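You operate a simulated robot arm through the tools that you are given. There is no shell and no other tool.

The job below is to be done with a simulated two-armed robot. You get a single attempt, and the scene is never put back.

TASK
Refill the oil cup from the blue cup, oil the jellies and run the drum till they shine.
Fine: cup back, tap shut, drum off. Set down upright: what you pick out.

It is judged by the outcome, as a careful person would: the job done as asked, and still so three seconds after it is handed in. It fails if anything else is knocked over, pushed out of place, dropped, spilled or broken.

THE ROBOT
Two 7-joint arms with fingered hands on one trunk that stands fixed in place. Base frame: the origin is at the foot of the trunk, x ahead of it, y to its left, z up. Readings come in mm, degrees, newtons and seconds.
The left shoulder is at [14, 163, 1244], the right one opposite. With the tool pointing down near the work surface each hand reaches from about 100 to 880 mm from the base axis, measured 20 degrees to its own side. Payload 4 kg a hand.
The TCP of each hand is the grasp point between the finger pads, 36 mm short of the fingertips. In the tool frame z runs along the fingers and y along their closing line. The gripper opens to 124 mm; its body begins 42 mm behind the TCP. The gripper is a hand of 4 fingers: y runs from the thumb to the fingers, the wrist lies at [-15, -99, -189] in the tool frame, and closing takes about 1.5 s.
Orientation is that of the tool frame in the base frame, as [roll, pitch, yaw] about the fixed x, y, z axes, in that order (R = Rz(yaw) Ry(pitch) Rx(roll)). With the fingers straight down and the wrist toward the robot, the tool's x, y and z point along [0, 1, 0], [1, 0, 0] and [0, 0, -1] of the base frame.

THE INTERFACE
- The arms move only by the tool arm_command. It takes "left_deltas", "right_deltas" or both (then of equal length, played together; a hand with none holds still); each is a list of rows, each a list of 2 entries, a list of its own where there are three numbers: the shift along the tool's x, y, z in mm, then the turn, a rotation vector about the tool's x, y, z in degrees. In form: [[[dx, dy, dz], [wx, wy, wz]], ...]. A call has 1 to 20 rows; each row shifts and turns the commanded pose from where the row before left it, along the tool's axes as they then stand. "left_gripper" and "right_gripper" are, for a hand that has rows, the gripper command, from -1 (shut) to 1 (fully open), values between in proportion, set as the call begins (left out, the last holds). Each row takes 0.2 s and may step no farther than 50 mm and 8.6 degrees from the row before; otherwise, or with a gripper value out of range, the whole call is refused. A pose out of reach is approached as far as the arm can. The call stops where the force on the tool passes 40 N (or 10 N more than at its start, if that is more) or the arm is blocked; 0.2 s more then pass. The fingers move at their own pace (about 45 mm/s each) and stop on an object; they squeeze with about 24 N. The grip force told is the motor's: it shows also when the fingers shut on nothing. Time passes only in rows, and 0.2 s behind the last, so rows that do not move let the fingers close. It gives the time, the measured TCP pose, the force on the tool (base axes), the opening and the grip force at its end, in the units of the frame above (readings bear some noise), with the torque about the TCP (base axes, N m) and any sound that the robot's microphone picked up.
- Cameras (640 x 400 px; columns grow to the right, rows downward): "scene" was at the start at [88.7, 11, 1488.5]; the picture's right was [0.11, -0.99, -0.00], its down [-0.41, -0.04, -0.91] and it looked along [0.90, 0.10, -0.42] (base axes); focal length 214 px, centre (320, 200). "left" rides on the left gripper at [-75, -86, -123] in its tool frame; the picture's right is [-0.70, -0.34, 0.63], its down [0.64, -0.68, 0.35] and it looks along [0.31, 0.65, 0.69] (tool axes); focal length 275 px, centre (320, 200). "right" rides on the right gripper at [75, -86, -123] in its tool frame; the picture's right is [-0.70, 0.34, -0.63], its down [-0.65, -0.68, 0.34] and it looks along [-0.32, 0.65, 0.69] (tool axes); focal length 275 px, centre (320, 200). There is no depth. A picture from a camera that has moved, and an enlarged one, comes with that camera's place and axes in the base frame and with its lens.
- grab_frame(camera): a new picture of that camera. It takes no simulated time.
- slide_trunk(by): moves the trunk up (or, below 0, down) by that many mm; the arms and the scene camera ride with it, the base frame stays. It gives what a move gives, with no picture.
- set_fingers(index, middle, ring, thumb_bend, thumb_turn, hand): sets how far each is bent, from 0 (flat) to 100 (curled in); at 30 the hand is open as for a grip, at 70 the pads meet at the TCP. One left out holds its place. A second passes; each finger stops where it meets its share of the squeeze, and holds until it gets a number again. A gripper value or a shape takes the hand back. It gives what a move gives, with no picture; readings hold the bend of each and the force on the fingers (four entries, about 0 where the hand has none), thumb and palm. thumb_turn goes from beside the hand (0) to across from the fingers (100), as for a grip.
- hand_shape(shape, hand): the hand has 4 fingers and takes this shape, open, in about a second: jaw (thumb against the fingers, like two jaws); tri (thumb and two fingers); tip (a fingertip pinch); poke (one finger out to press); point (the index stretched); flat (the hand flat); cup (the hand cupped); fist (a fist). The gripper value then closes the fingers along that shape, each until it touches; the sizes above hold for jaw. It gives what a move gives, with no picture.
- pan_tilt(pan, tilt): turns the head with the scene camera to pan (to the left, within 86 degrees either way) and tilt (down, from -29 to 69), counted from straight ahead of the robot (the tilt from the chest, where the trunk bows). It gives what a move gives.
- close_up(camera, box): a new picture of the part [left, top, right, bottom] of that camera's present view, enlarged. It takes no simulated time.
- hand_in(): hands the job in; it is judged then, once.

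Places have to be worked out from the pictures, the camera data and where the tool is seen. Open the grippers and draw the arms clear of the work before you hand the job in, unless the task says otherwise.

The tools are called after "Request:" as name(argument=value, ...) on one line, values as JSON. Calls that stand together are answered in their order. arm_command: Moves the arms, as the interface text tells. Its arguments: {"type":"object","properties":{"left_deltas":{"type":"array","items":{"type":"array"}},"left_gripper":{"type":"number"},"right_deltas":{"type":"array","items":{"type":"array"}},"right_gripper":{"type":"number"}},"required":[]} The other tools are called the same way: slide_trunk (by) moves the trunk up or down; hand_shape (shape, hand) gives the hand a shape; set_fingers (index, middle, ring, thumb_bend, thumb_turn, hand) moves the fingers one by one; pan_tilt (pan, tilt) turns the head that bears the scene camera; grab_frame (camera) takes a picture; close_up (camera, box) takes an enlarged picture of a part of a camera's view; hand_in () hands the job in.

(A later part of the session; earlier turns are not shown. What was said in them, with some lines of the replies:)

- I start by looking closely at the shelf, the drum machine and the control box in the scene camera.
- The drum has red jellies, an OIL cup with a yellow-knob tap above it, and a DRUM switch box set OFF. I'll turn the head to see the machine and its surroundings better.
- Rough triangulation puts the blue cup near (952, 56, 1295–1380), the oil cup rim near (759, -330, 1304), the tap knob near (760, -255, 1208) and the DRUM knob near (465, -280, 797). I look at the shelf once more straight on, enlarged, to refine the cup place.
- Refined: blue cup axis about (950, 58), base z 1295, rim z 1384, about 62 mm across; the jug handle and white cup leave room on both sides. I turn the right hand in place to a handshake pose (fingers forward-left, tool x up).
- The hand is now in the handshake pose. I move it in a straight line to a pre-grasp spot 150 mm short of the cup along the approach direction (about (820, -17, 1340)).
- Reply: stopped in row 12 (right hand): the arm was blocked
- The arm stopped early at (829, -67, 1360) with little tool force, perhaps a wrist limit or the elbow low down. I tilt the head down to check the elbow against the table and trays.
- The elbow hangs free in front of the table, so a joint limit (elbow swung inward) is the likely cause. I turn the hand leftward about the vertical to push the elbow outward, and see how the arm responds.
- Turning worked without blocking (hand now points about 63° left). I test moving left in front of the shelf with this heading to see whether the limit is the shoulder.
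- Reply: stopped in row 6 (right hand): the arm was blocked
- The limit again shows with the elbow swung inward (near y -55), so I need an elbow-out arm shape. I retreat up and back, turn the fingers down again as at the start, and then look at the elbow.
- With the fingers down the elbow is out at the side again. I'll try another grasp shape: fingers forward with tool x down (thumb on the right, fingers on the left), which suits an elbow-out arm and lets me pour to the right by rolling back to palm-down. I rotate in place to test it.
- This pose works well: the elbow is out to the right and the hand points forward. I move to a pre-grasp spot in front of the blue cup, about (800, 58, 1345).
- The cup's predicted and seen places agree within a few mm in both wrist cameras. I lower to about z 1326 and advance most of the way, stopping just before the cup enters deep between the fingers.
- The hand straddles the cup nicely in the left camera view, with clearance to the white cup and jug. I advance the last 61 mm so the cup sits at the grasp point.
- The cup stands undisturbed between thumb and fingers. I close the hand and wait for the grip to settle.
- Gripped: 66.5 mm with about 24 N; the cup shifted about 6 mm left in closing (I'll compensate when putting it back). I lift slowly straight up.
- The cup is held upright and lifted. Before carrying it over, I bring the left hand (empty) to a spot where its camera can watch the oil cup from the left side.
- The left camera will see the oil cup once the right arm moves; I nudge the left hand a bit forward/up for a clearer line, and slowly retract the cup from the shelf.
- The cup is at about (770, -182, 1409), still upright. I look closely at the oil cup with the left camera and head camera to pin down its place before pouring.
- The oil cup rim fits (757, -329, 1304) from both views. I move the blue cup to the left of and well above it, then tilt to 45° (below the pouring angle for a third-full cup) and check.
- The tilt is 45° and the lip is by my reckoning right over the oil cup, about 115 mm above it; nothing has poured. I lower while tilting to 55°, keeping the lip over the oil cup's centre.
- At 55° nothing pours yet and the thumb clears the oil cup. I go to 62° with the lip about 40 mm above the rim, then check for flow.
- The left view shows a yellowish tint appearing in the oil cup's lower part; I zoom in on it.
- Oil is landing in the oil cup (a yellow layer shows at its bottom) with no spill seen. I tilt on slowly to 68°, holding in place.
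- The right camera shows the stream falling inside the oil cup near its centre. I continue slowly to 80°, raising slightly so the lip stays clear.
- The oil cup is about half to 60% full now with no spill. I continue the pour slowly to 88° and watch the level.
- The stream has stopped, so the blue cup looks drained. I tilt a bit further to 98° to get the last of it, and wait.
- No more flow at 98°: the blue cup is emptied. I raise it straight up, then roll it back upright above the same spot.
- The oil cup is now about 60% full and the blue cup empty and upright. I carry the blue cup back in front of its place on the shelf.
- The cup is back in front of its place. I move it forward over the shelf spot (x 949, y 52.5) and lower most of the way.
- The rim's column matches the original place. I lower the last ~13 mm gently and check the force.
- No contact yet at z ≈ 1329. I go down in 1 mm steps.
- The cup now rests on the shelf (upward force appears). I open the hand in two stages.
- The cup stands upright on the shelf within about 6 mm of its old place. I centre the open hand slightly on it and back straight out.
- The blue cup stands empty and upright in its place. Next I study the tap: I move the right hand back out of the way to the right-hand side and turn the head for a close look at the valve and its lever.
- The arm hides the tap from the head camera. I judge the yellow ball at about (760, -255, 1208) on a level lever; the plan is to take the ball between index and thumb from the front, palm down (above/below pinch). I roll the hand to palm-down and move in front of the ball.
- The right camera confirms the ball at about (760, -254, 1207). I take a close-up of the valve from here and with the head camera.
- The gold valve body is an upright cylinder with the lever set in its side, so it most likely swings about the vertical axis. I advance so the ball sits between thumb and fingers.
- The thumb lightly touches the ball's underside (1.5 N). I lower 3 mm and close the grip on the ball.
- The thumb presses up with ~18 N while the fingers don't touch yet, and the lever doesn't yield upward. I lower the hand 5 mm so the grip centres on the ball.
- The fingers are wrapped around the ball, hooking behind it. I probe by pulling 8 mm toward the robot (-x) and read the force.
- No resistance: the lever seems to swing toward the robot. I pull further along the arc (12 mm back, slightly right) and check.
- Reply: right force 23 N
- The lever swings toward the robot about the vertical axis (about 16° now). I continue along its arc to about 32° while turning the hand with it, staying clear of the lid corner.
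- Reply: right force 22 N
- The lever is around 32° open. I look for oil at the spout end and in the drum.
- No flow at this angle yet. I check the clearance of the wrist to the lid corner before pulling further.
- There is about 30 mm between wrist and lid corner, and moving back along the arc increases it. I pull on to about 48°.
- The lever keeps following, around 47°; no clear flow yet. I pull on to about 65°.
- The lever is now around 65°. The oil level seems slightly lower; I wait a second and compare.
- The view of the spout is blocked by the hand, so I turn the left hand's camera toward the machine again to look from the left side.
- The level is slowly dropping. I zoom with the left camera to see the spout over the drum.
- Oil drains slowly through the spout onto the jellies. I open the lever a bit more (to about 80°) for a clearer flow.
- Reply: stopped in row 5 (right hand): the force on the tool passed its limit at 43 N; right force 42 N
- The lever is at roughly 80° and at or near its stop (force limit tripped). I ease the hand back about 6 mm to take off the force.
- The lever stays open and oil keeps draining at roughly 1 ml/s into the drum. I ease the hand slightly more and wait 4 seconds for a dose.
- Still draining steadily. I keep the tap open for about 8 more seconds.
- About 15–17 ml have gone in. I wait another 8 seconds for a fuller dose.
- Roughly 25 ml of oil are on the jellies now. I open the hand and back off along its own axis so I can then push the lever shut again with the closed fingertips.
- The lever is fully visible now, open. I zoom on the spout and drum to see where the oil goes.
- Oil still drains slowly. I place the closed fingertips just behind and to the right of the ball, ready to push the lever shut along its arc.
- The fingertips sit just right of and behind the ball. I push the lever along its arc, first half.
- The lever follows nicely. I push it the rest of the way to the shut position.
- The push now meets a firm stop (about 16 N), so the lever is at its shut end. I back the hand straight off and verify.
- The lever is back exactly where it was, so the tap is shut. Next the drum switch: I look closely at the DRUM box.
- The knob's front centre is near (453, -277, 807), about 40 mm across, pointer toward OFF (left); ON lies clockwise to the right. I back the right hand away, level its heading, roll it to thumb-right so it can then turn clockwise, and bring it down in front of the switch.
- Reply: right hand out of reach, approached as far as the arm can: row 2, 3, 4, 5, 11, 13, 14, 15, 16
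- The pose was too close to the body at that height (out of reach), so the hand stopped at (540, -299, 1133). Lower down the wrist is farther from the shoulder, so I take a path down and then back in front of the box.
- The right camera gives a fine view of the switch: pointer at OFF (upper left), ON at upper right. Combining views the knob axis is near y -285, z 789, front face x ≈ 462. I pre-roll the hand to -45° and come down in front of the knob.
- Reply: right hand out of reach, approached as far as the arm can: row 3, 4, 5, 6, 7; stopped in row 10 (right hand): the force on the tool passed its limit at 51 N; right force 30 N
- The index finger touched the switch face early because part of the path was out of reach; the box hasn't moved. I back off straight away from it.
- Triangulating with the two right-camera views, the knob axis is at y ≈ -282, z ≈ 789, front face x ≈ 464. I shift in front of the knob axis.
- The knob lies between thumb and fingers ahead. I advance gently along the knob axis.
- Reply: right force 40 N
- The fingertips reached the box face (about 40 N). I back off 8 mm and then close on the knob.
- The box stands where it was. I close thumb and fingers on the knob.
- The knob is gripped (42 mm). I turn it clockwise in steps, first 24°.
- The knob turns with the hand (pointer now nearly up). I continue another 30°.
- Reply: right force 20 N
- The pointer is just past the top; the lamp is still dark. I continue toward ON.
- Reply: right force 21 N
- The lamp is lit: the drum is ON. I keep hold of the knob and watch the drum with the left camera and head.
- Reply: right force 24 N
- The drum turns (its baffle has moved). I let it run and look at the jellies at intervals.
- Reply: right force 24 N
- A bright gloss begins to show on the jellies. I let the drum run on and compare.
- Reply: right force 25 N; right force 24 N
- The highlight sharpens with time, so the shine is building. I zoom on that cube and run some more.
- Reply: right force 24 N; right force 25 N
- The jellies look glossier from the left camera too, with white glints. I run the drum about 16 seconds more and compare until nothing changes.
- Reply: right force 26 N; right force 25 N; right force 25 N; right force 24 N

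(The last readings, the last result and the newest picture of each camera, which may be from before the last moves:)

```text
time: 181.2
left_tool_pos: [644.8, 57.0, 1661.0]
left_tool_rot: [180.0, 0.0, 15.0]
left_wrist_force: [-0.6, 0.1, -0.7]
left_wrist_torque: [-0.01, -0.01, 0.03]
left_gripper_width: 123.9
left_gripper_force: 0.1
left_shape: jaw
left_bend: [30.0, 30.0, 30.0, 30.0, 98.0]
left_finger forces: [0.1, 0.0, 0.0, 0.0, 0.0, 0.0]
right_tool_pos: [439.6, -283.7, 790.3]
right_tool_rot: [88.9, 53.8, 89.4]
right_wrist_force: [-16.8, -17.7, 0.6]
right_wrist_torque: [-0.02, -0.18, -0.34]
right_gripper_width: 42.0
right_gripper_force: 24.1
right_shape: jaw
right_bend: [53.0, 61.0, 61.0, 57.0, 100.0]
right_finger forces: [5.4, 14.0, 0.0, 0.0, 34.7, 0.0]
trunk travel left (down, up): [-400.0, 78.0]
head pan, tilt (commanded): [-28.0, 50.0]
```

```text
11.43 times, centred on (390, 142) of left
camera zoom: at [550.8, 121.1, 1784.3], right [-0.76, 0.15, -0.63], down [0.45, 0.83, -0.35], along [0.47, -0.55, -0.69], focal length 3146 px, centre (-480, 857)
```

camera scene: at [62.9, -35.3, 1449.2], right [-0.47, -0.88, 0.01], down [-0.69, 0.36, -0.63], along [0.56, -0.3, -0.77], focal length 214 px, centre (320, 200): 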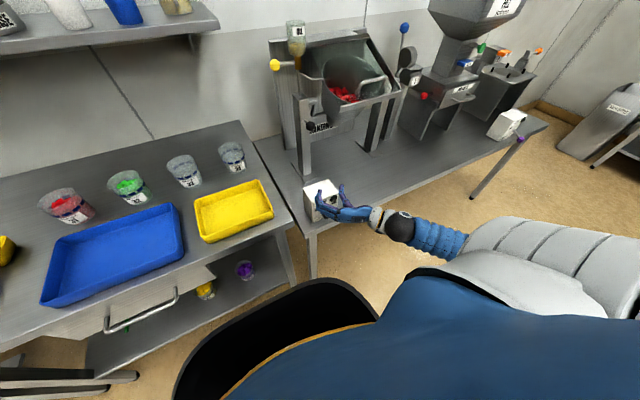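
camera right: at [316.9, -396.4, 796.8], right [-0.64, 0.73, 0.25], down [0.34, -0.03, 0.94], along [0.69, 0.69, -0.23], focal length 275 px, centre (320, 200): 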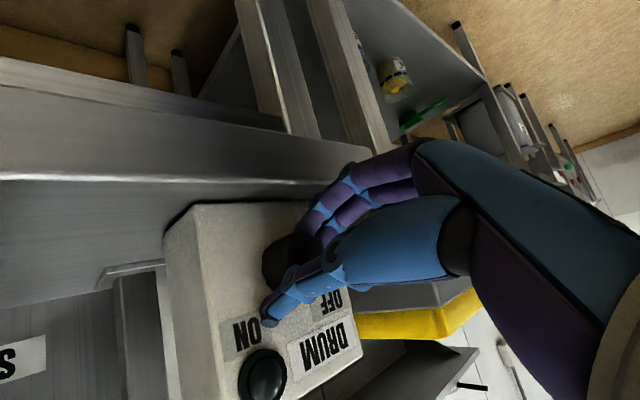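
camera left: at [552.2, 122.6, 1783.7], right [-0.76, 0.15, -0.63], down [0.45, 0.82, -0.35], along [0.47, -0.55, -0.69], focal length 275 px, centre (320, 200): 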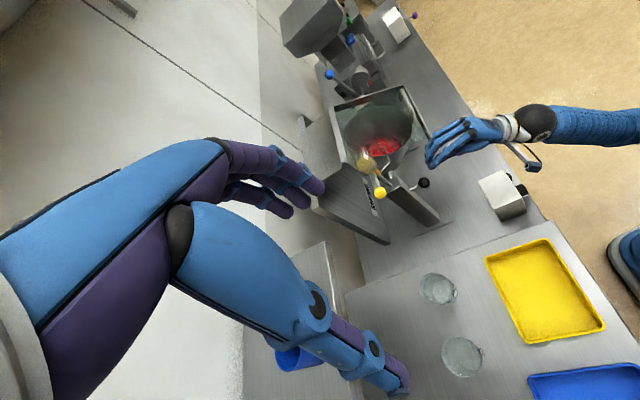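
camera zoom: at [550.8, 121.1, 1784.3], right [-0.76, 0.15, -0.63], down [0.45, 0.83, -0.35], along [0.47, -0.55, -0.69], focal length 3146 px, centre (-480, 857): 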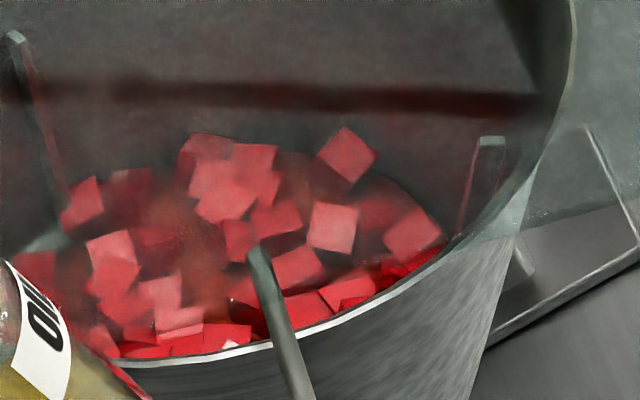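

Between t = 164 and 181 s the gloss no longer changes: the jellies shine with bright reflections. I turn the knob back counter-clockwise to OFF.

Request:
arm_command(right_deltas=[[[0, 0, 0], [0, 0, -6]], [[0, 0, 0], [0, 0, -6]], [[0, 0, 0], [0, 0, -6]], [[0, 0, 0], [0, 0, -6]], [[0, 0, 0], [0, 0, -6]], [[0, 0, 0], [0, 0, -6]], [[0, 0, 0], [0, 0, -6]], [[0, 0, 0], [0, 0, -6]], [[0, 0, 0], [0, 0, -6]], [[0, 0, 0], [0, 0, -6]], [[0, 0, 0], [0, 0, -6]], [[0, 0, 0], [0, 0, -6]], [[0, 0, 0], [0, 0, -6]], [[0, 0, 0], [0, 0, -3]], [[0, 0, 0], [0, 0, 0]]])

Request:
close_up(camera="scene", box=[290, 170, 350, 230])

Request:
grab_frame(camera="right")

```text
time: 184.4
left_tool_pos: [644.9, 57.7, 1660.5]
left_tool_rot: [180.0, 0.0, 15.0]
left_wrist_force: [-0.5, 0.6, -0.6]
left_wrist_torque: [-0.03, 0.0, 0.01]
left_gripper_width: 123.7
left_gripper_force: 0.0
left_shape: jaw
left_bend: [30.0, 30.0, 30.0, 30.0, 98.0]
left_finger forces: [0.0, 0.0, 0.1, 0.0, 0.0, 0.1]
right_tool_pos: [438.6, -283.1, 790.4]
right_tool_rot: [-89.3, 45.2, -89.4]
right_wrist_force: [-10.0, -5.4, 7.2]
right_wrist_torque: [0.02, -0.03, 0.15]
right_gripper_width: 41.5
right_gripper_force: 24.2
right_shape: jaw
right_bend: [52.0, 61.0, 61.0, 58.0, 99.0]
right_finger forces: [6.7, 13.2, 0.0, 0.1, 27.8, 0.0]
trunk travel left (down, up): [-400.0, 78.0]
head pan, tilt (commanded): [-28.0, 50.0]
```

```text
6.67 times, centred on (320, 200) of scene
camera zoom: at [62.9, -35.8, 1449.2], right [-0.47, -0.88, 0.01], down [-0.69, 0.36, -0.63], along [0.56, -0.3, -0.77], focal length 1430 px, centre (320, 200)
```

zoom: 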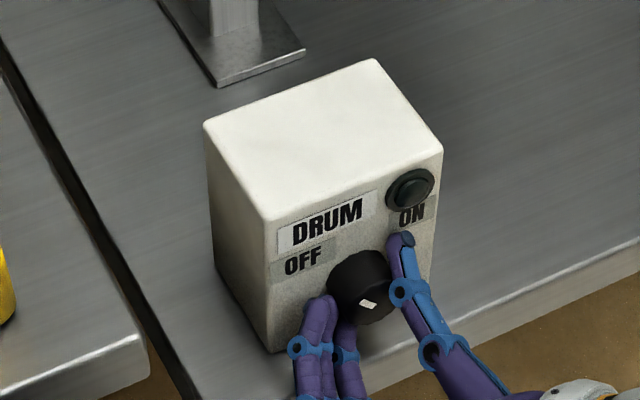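

```text
taken
camera right: at [316.5, -396.0, 797.0], right [-0.64, 0.73, 0.25], down [0.34, -0.03, 0.94], along [0.69, 0.69, -0.23], focal length 275 px, centre (320, 200)
```

right: 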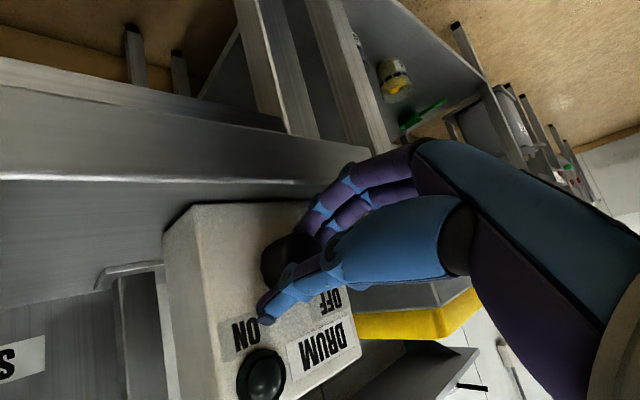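

The lamp is out and the pointer is back near OFF. I nudge 4° more toward OFF, and inspect the jellies while I still hold the knob.

Request:
arm_command(right_deltas=[[[0, 0, 0], [0, 0, -4]], [[0, 0, 0], [0, 0, 0]]])

Request:
close_up(camera="scene", box=[322, 75, 372, 105])

Request:
close_up(camera="left", box=[370, 125, 410, 160])

Request:
close_up(camera="scene", box=[290, 170, 350, 230])

```text
time: 185.0
left_tool_pos: [645.9, 58.5, 1661.9]
left_tool_rot: [-180.0, 0.0, 15.0]
left_wrist_force: [-0.8, -0.6, -0.3]
left_wrist_torque: [-0.02, 0.0, -0.02]
left_gripper_width: 123.6
left_gripper_force: 0.0
left_shape: jaw
left_bend: [30.0, 30.0, 30.0, 30.0, 98.0]
left_finger forces: [0.0, 0.1, 0.0, 0.0, 0.0, 0.0]
right_tool_pos: [437.6, -283.6, 790.1]
right_tool_rot: [-89.2, 41.2, -89.1]
right_wrist_force: [-10.0, -5.3, 6.2]
right_wrist_torque: [0.04, 0.03, 0.15]
right_gripper_width: 41.8
right_gripper_force: 24.1
right_shape: jaw
right_bend: [52.0, 61.0, 61.0, 58.0, 98.0]
right_finger forces: [7.4, 13.8, 0.1, 0.0, 27.4, 0.0]
trunk travel left (down, up): [-400.0, 78.0]
head pan, tilt (commanded): [-28.0, 50.0]
```

```text
12.80 times, centred on (347, 90) of scene
camera zoom: at [62.8, -35.8, 1449.2], right [-0.47, -0.88, 0.01], down [-0.69, 0.36, -0.63], along [0.56, -0.3, -0.77], focal length 2745 px, centre (-26, 1608)
```

zoom: 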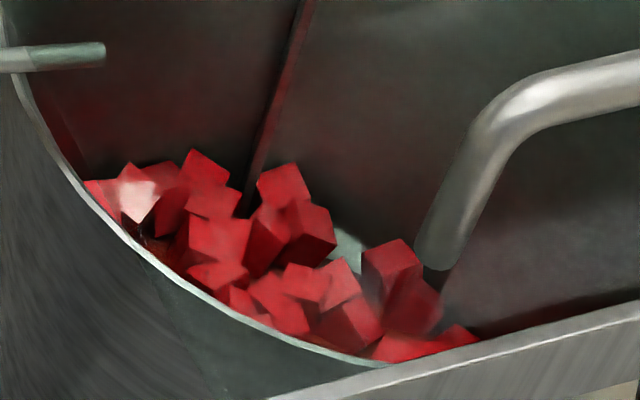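

```text
11.43 times, centred on (390, 142) of left
camera zoom: at [551.0, 122.2, 1784.2], right [-0.76, 0.15, -0.63], down [0.45, 0.82, -0.35], along [0.47, -0.55, -0.69], focal length 3146 px, centre (-480, 857)
```

zoom: 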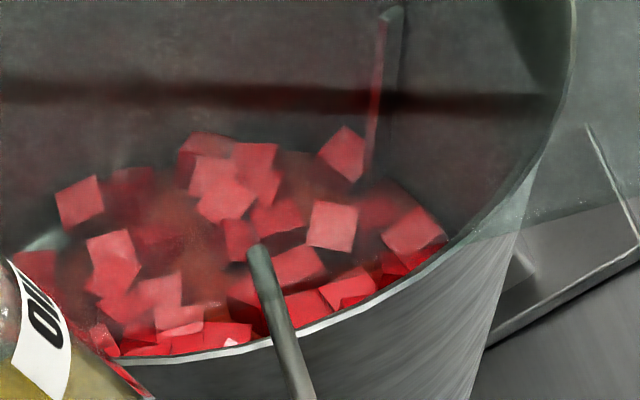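

```text
6.67 times, centred on (320, 200) of scene
camera zoom: at [62.8, -35.8, 1449.2], right [-0.47, -0.88, 0.01], down [-0.69, 0.36, -0.63], along [0.56, -0.3, -0.77], focal length 1430 px, centre (320, 200)
```

zoom: 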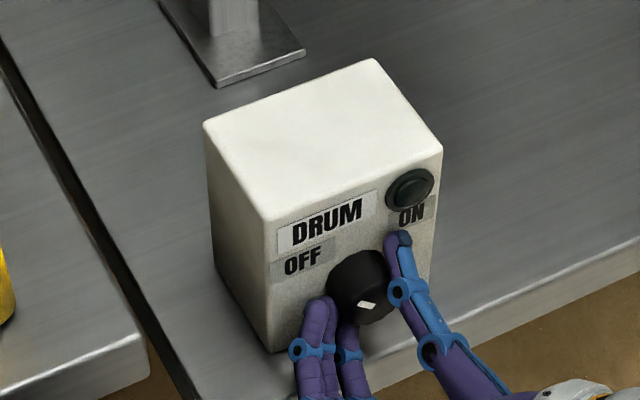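

The switch reads OFF with the lamp out. I open the hand, back away from the knob, and roll the hand level again.

Request:
arm_command(right_deltas=[[[0, 0, 0], [0, 0, 0]], [[0, 0, 0], [0, 0, 0]], [[0, 0, 0], [0, 0, 0]], [[0, 0, 0], [0, 0, 0]], [[0, 0, -10], [0, 0, 0]], [[0, 0, -15], [0, 0, 0]], [[0, 0, -13], [0, 0, 0]]], right_gripper=0.1)

Request:
grab_frame(camera="right")

Request:
close_up(camera="scene", box=[290, 170, 350, 230])

```text
time: 186.6
left_tool_pos: [646.0, 58.8, 1660.4]
left_tool_rot: [-179.9, 0.1, 15.0]
left_wrist_force: [0.5, -0.3, -0.2]
left_wrist_torque: [-0.03, -0.03, 0.02]
left_gripper_width: 123.7
left_gripper_force: 0.0
left_shape: jaw
left_bend: [30.0, 30.0, 30.0, 30.0, 98.0]
left_finger forces: [0.0, 0.0, 0.0, 0.0, 0.0, 0.0]
right_tool_pos: [401.3, -283.0, 790.6]
right_tool_rot: [-89.3, 41.2, -89.2]
right_wrist_force: [-0.6, -0.1, -0.4]
right_wrist_torque: [0.0, 0.0, 0.01]
right_gripper_width: 68.1
right_gripper_force: 0.1
right_shape: jaw
right_bend: [40.0, 44.0, 42.0, 54.0, 99.0]
right_finger forces: [0.0, 0.0, 0.1, 0.0, 0.1, 0.0]
trunk travel left (down, up): [-400.0, 78.0]
head pan, tilt (commanded): [-28.0, 50.0]
```

```text
taken
camera right: at [279.2, -395.1, 805.6], right [-0.64, 0.74, 0.2], down [0.34, 0.04, 0.94], along [0.69, 0.67, -0.27], focal length 275 px, centre (320, 200)
```

right: 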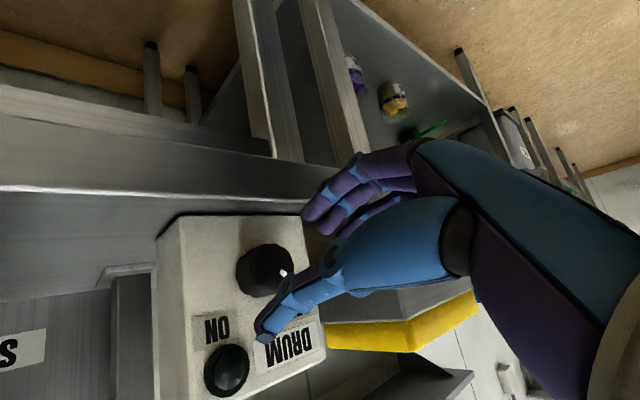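

```text
6.67 times, centred on (320, 200) of scene
camera zoom: at [63.7, -35.5, 1449.2], right [-0.47, -0.88, 0.01], down [-0.69, 0.36, -0.63], along [0.56, -0.3, -0.78], focal length 1430 px, centre (320, 200)
```

zoom: 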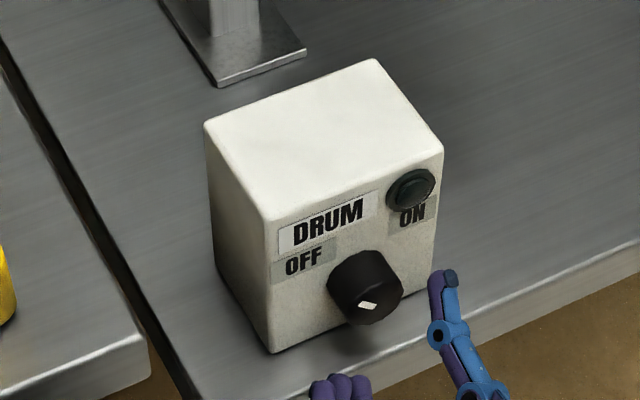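

Request:
close_up(camera="scene", box=[318, 205, 334, 221])

Request:
close_up(camera="right", box=[200, 210, 330, 300])

```text
16.00 times, centred on (326, 213) of scene
camera zoom: at [63.7, -35.5, 1449.2], right [-0.47, -0.88, 0.01], down [-0.69, 0.36, -0.63], along [0.56, -0.3, -0.78], focal length 3432 px, centre (224, -8)
```

zoom: 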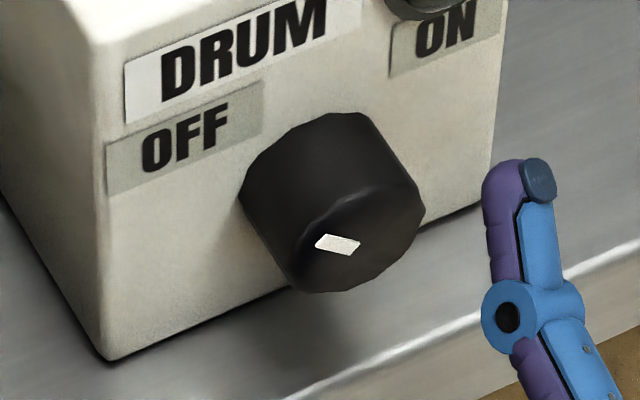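

```text
4.44 times, centred on (265, 255) of right
camera zoom: at [279.2, -395.1, 805.6], right [-0.64, 0.74, 0.2], down [0.34, 0.04, 0.94], along [0.69, 0.67, -0.27], focal length 1224 px, centre (564, -44)
```

zoom: 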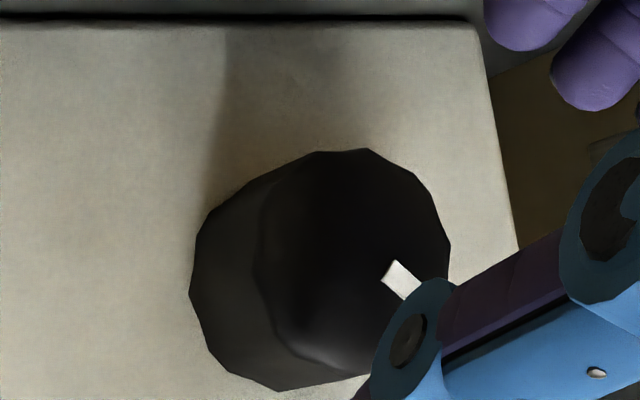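

The pointer is about 45° up-left again as at the start, lamp out. Now I roll the hand level and raise it away from the box along the path I came.

Request:
arm_command(right_deltas=[[[0, 0, 0], [0, 0, 7]], [[0, 0, 0], [0, 0, 7]], [[0, 0, 0], [0, 0, 7]], [[0, 0, 0], [0, 0, 7]], [[0, 0, 0], [0, 0, 7]], [[0, 0, 0], [0, 0, 7]], [[0, 0, 0], [0, 0, 7]], [[-35, -3, 8], [0, 0, 0]], [[-35, -3, 8], [0, 0, 0]], [[-35, -2, 8], [0, 0, 0]], [[-27, -3, 23], [0, 0, 0]], [[-27, -3, 23], [0, 0, 0]], [[-27, -3, 23], [0, 0, 0]], [[-33, 0, 10], [0, 0, 0]], [[-33, 0, 10], [0, 0, 0]], [[-33, 0, 10], [0, 0, 0]], [[-33, 0, 10], [0, 0, 0]]])

Request:
grab_frame(camera="scene")

Request:
grab_frame(camera="right")

```text
time: 190.2
left_tool_pos: [647.1, 58.3, 1660.4]
left_tool_rot: [179.9, 0.1, 15.1]
left_wrist_force: [0.2, -0.1, -0.1]
left_wrist_torque: [0.0, 0.02, -0.03]
left_gripper_width: 123.5
left_gripper_force: 0.0
left_shape: jaw
left_bend: [30.0, 30.0, 30.0, 30.0, 98.0]
left_finger forces: [0.0, 0.1, 0.0, 0.0, 0.1, 0.0]
right_tool_pos: [531.6, -299.6, 1110.8]
right_tool_rot: [10.6, 89.5, 10.8]
right_wrist_force: [0.2, 0.1, -0.3]
right_wrist_torque: [0.03, -0.03, -0.03]
right_gripper_width: 67.8
right_gripper_force: 0.1
right_shape: jaw
right_bend: [40.0, 44.0, 42.0, 54.0, 99.0]
right_finger forces: [0.1, 0.0, 0.0, 0.0, 0.0, 0.1]
trunk travel left (down, up): [-400.0, 78.0]
head pan, tilt (commanded): [-28.0, 50.0]
```

```text
taken
camera scene: at [64.1, -35.0, 1449.2], right [-0.47, -0.88, 0.01], down [-0.69, 0.36, -0.63], along [0.55, -0.3, -0.78], focal length 214 px, centre (320, 200)
```

scene: 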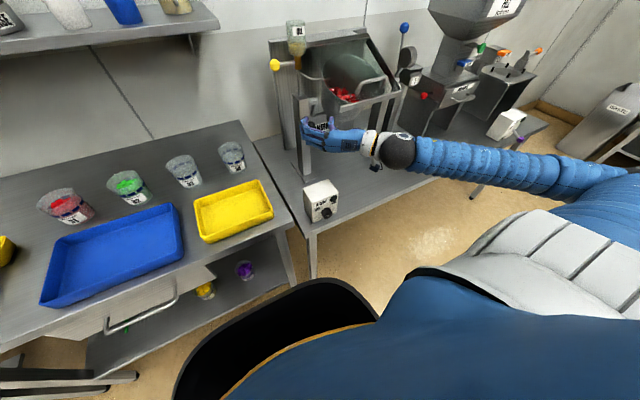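

```text
taken
camera right: at [410.3, -384.5, 1035.0], right [-0.64, 0.33, 0.69], down [0.34, -0.68, 0.65], along [0.69, 0.65, 0.32], focal length 275 px, centre (320, 200)
```

right: 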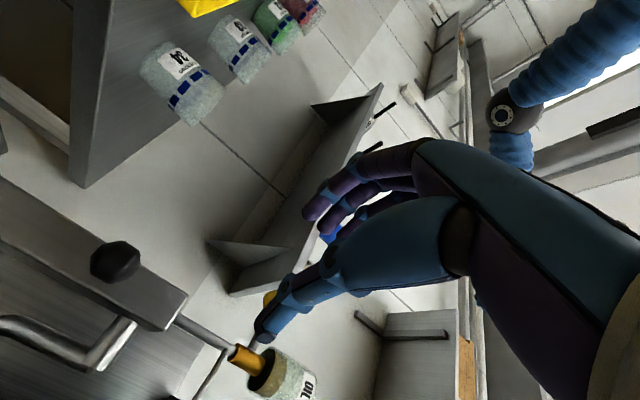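

I continue up and forward, then turn the fingers down and return to the right hand's starting spot above the drum, where its camera can compare the jellies with the first picture.

Request:
arm_command(right_deltas=[[[-35, 2.5, 12.5], [0, 0, 0]], [[-35, 2.5, 12.5], [0, 0, 0]], [[-35, 2.5, 12.5], [0, 0, 0]], [[-35, 2.5, 12.5], [0, 0, 0]], [[-40, 2, 5], [0, 0, 0]], [[-40, 2, 5], [0, 0, 0]], [[-40, 2, 5], [0, 0, 0]], [[-40, 2, 5], [0, 0, 0]], [[-40, 2, 5], [0, 0, 0]]])

Request:
arm_command(right_deltas=[[[0, 0, 0], [4.62, 4.62, 4.62]], [[0, 0, 0], [4.62, 4.62, 4.62]], [[0, 0, 0], [4.62, 4.62, 4.62]], [[0, 0, 0], [4.62, 4.62, 4.62]], [[0, 0, 0], [4.62, 4.62, 4.62]], [[0, 0, 0], [4.62, 4.62, 4.62]], [[0, 0, 0], [4.62, 4.62, 4.62]], [[0, 0, 0], [4.62, 4.62, 4.62]], [[0, 0, 0], [4.62, 4.62, 4.62]], [[0, 0, 0], [4.62, 4.62, 4.62]], [[0, 0, 0], [4.62, 4.62, 4.62]], [[0, 0, 0], [4.62, 4.62, 4.62]], [[0, 0, 0], [4.62, 4.62, 4.62]], [[0, 0, 0], [4.62, 4.62, 4.62]], [[0, 0, 0], [4.62, 4.62, 4.62]]], right_gripper=1)

```text
time: 192.2
left_tool_pos: [648.3, 59.1, 1659.6]
left_tool_rot: [179.9, 0.2, 15.0]
left_wrist_force: [0.1, 0.5, -0.7]
left_wrist_torque: [0.0, 0.01, 0.01]
left_gripper_width: 123.5
left_gripper_force: 0.1
left_shape: jaw
left_bend: [30.0, 30.0, 30.0, 30.0, 98.0]
left_finger forces: [0.1, 0.1, 0.0, 0.0, 0.1, 0.0]
right_tool_pos: [604.7, -281.0, 1450.5]
right_tool_rot: [-0.3, 89.4, -0.1]
right_wrist_force: [0.1, 0.8, -0.6]
right_wrist_torque: [0.01, 0.01, -0.01]
right_gripper_width: 68.1
right_gripper_force: 0.1
right_shape: jaw
right_bend: [40.0, 44.0, 42.0, 54.0, 99.0]
right_finger forces: [0.0, 0.1, 0.0, 0.1, 0.0, 0.0]
trunk travel left (down, up): [-400.0, 78.0]
head pan, tilt (commanded): [-28.0, 50.0]
```

```text
time: 195.4
left_tool_pos: [646.2, 59.3, 1660.9]
left_tool_rot: [-180.0, 0.0, 14.9]
left_wrist_force: [-0.4, -0.8, -0.3]
left_wrist_torque: [-0.01, 0.02, 0.04]
left_gripper_width: 123.8
left_gripper_force: 0.1
left_shape: jaw
left_bend: [30.0, 30.0, 30.0, 30.0, 98.0]
left_finger forces: [0.0, 0.0, 0.1, 0.0, 0.0, 0.0]
right_tool_pos: [602.7, -279.6, 1449.2]
right_tool_rot: [179.6, -0.2, 90.1]
right_wrist_force: [-0.8, -0.1, 0.6]
right_wrist_torque: [-0.01, 0.0, -0.01]
right_gripper_width: 123.6
right_gripper_force: 0.1
right_shape: jaw
right_bend: [30.0, 30.0, 30.0, 30.0, 98.0]
right_finger forces: [0.0, 0.0, 0.0, 0.0, 0.0, 0.0]
trunk travel left (down, up): [-400.0, 78.0]
head pan, tilt (commanded): [-28.0, 50.0]
```

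The hand is fingers-down at (603, -280, 1449). I move it to its original spot above the drum and compare pictures.

Request:
arm_command(right_deltas=[[[-19.6, 23.6, -30.8], [0, 0, 0]], [[-19.6, 23.6, -30.8], [0, 0, 0]], [[-19.6, 23.6, -30.8], [0, 0, 0]], [[-19.6, 23.6, -30.8], [0, 0, 0]], [[-19.6, 23.6, -30.8], [0, 0, 0]]])

Request:
grab_frame(camera="right")

Request:
close_up(camera="right", box=[60, 160, 300, 400])

Request:
close_up(camera="right", box=[160, 270, 270, 370])

```text
time: 196.6
left_tool_pos: [647.4, 58.4, 1661.1]
left_tool_rot: [179.9, 0.1, 15.0]
left_wrist_force: [0.7, 0.4, 0.0]
left_wrist_torque: [-0.01, 0.04, 0.0]
left_gripper_width: 123.6
left_gripper_force: 0.1
left_shape: jaw
left_bend: [30.0, 30.0, 30.0, 30.0, 98.0]
left_finger forces: [0.0, 0.0, 0.0, 0.0, 0.0, 0.0]
right_tool_pos: [723.2, -376.1, 1604.5]
right_tool_rot: [179.5, -0.2, 90.1]
right_wrist_force: [-0.6, -0.3, -0.8]
right_wrist_torque: [0.0, 0.01, 0.01]
right_gripper_width: 123.6
right_gripper_force: 0.0
right_shape: jaw
right_bend: [30.0, 30.0, 30.0, 30.0, 98.0]
right_finger forces: [0.0, 0.0, 0.0, 0.1, 0.0, 0.0]
trunk travel left (down, up): [-400.0, 78.0]
head pan, tilt (commanded): [-28.0, 50.0]
```

```text
taken
camera right: at [636.4, -301.1, 1727.0], right [0.33, -0.7, 0.64], down [-0.68, -0.65, -0.35], along [0.66, -0.31, -0.69], focal length 275 px, centre (320, 200)
```

right: 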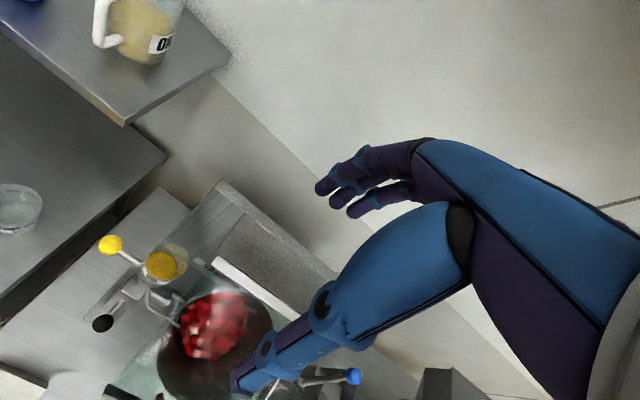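

```text
1.67 times, centred on (180, 280) of right
camera zoom: at [636.4, -301.1, 1727.0], right [0.33, -0.7, 0.64], down [-0.68, -0.65, -0.35], along [0.66, -0.31, -0.69], focal length 459 px, centre (553, 67)
```

zoom: 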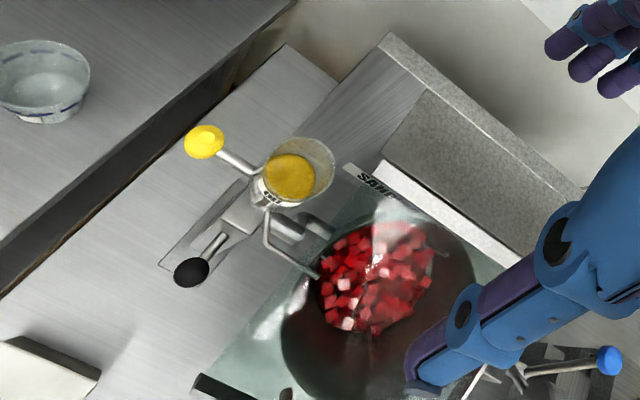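

```text
4.00 times, centred on (215, 320) of right
camera zoom: at [636.4, -301.1, 1727.0], right [0.33, -0.7, 0.64], down [-0.68, -0.65, -0.35], along [0.66, -0.31, -0.69], focal length 1101 px, centre (740, -280)
```

zoom: 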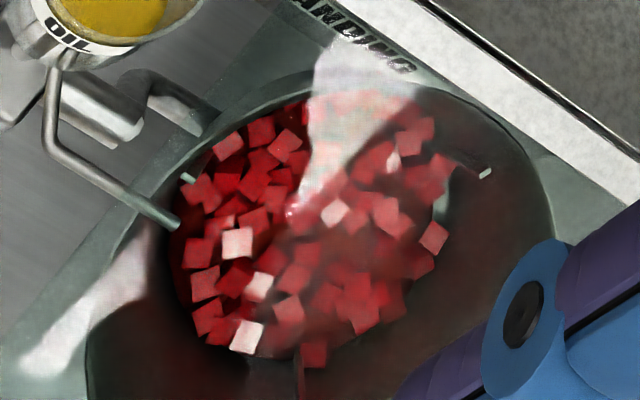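

Several jelly faces now glint bright white, unlike the matte first picture, so they shine. I do a final check of the oil level (tap tight), lever, switch lamp and the shelf.

Request:
pan_tilt(pan=-25, tilt=25)

Request:
grab_frame(camera="scene")

Request:
close_up(camera="scene", box=[300, 148, 340, 188])

Request:
close_up(camera="scene", box=[260, 140, 420, 300])

Request:
close_up(camera="scene", box=[0, 80, 260, 200])

```text
time: 197.5
left_tool_pos: [646.0, 58.8, 1661.6]
left_tool_rot: [-180.0, 0.0, 15.0]
left_wrist_force: [-0.3, -1.0, 0.1]
left_wrist_torque: [0.01, -0.02, 0.01]
left_gripper_width: 123.7
left_gripper_force: 0.0
left_shape: jaw
left_bend: [30.0, 30.0, 30.0, 30.0, 98.0]
left_finger forces: [0.0, 0.1, 0.0, 0.0, 0.1, 0.1]
right_tool_pos: [722.4, -376.4, 1603.7]
right_tool_rot: [179.5, -0.1, 90.1]
right_wrist_force: [-0.7, -0.1, 1.1]
right_wrist_torque: [-0.02, 0.0, 0.02]
right_gripper_width: 123.5
right_gripper_force: 0.0
right_shape: jaw
right_bend: [30.0, 30.0, 30.0, 30.0, 98.0]
right_finger forces: [0.0, 0.1, 0.1, 0.0, 0.0, 0.1]
trunk travel left (down, up): [-400.0, 78.0]
head pan, tilt (commanded): [-25.0, 25.0]
```

```text
taken
camera scene: at [80.2, -38.4, 1486.3], right [-0.42, -0.91, 0.01], down [-0.4, 0.18, -0.9], along [0.81, -0.38, -0.44], focal length 214 px, centre (320, 200)
```

scene: 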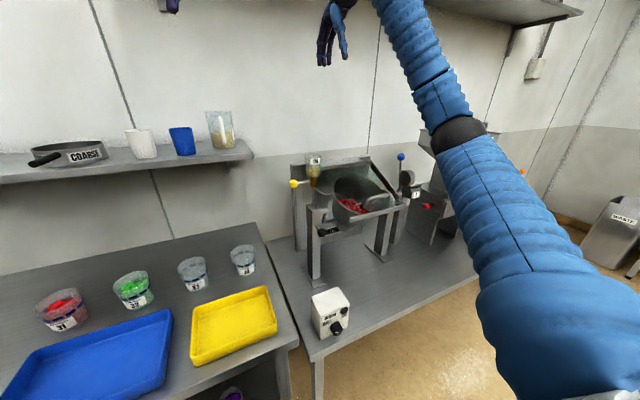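

```text
10.00 times, centred on (320, 168) of scene
camera zoom: at [80.2, -38.4, 1486.3], right [-0.42, -0.91, 0.01], down [-0.4, 0.18, -0.9], along [0.81, -0.38, -0.44], focal length 2145 px, centre (320, 520)
```

zoom: 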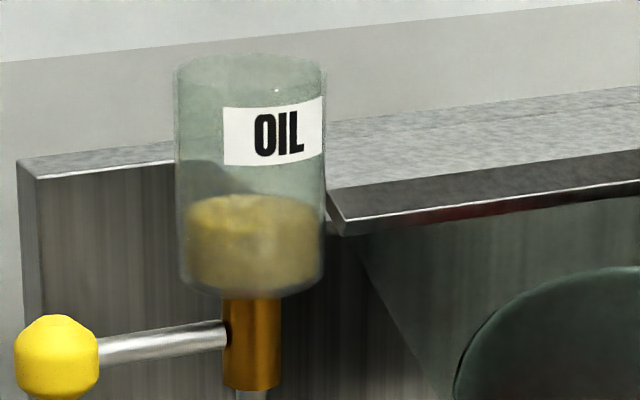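

```text
2.50 times, centred on (340, 220) of scene
camera zoom: at [80.2, -38.4, 1486.3], right [-0.42, -0.91, 0.01], down [-0.4, 0.18, -0.9], along [0.81, -0.38, -0.44], focal length 536 px, centre (270, 150)
```

zoom: 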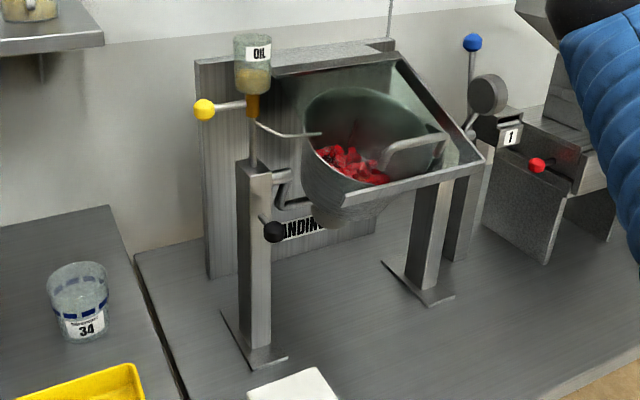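

```text
2.46 times, centred on (130, 140) of scene
camera zoom: at [80.2, -38.4, 1486.3], right [-0.42, -0.91, 0.01], down [-0.4, 0.18, -0.9], along [0.81, -0.38, -0.44], focal length 528 px, centre (788, 348)
```

zoom: 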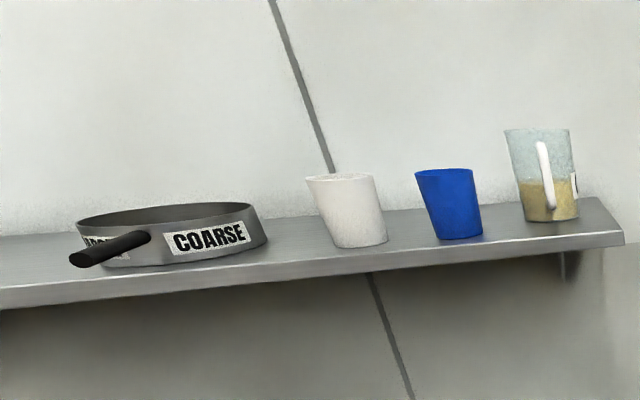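

The oil level holds steady, so the tap is shut. The lever is at its closed stop, the switch is OFF with the lamp out, and the blue cup stands upright on the shelf. The jellies shine, and both hands are open and clear of the work. I hand the job in.

Request:
hand_in()

```text
The job is handed in.
```

I refilled the oil cup from the blue cup, oiled the jellies and ran the drum until they shone; the job is handed in.

- **Refill:** I poured the blue cup out into the oil cup, which came to about 60% full. I saw no spill.
- **Blue cup:** it is back on the shelf, upright and empty, about 6 mm from where it started.
- **Oiling:** I held the tap open for about half a minute and let roughly 30 ml onto the jellies, judged by the falling level. The lever is back at its shut stop and the oil level has held steady since, so the tap is shut.
- **Drum:** it ran for about 40 seconds. The gloss stopped changing well before I turned it off, and several jellies now show bright white glints that were not in the first picture. The switch is at OFF and the lamp is out.

While working the switch, my fingers pressed its box twice, at about 40–50 N. It did not appear to move.
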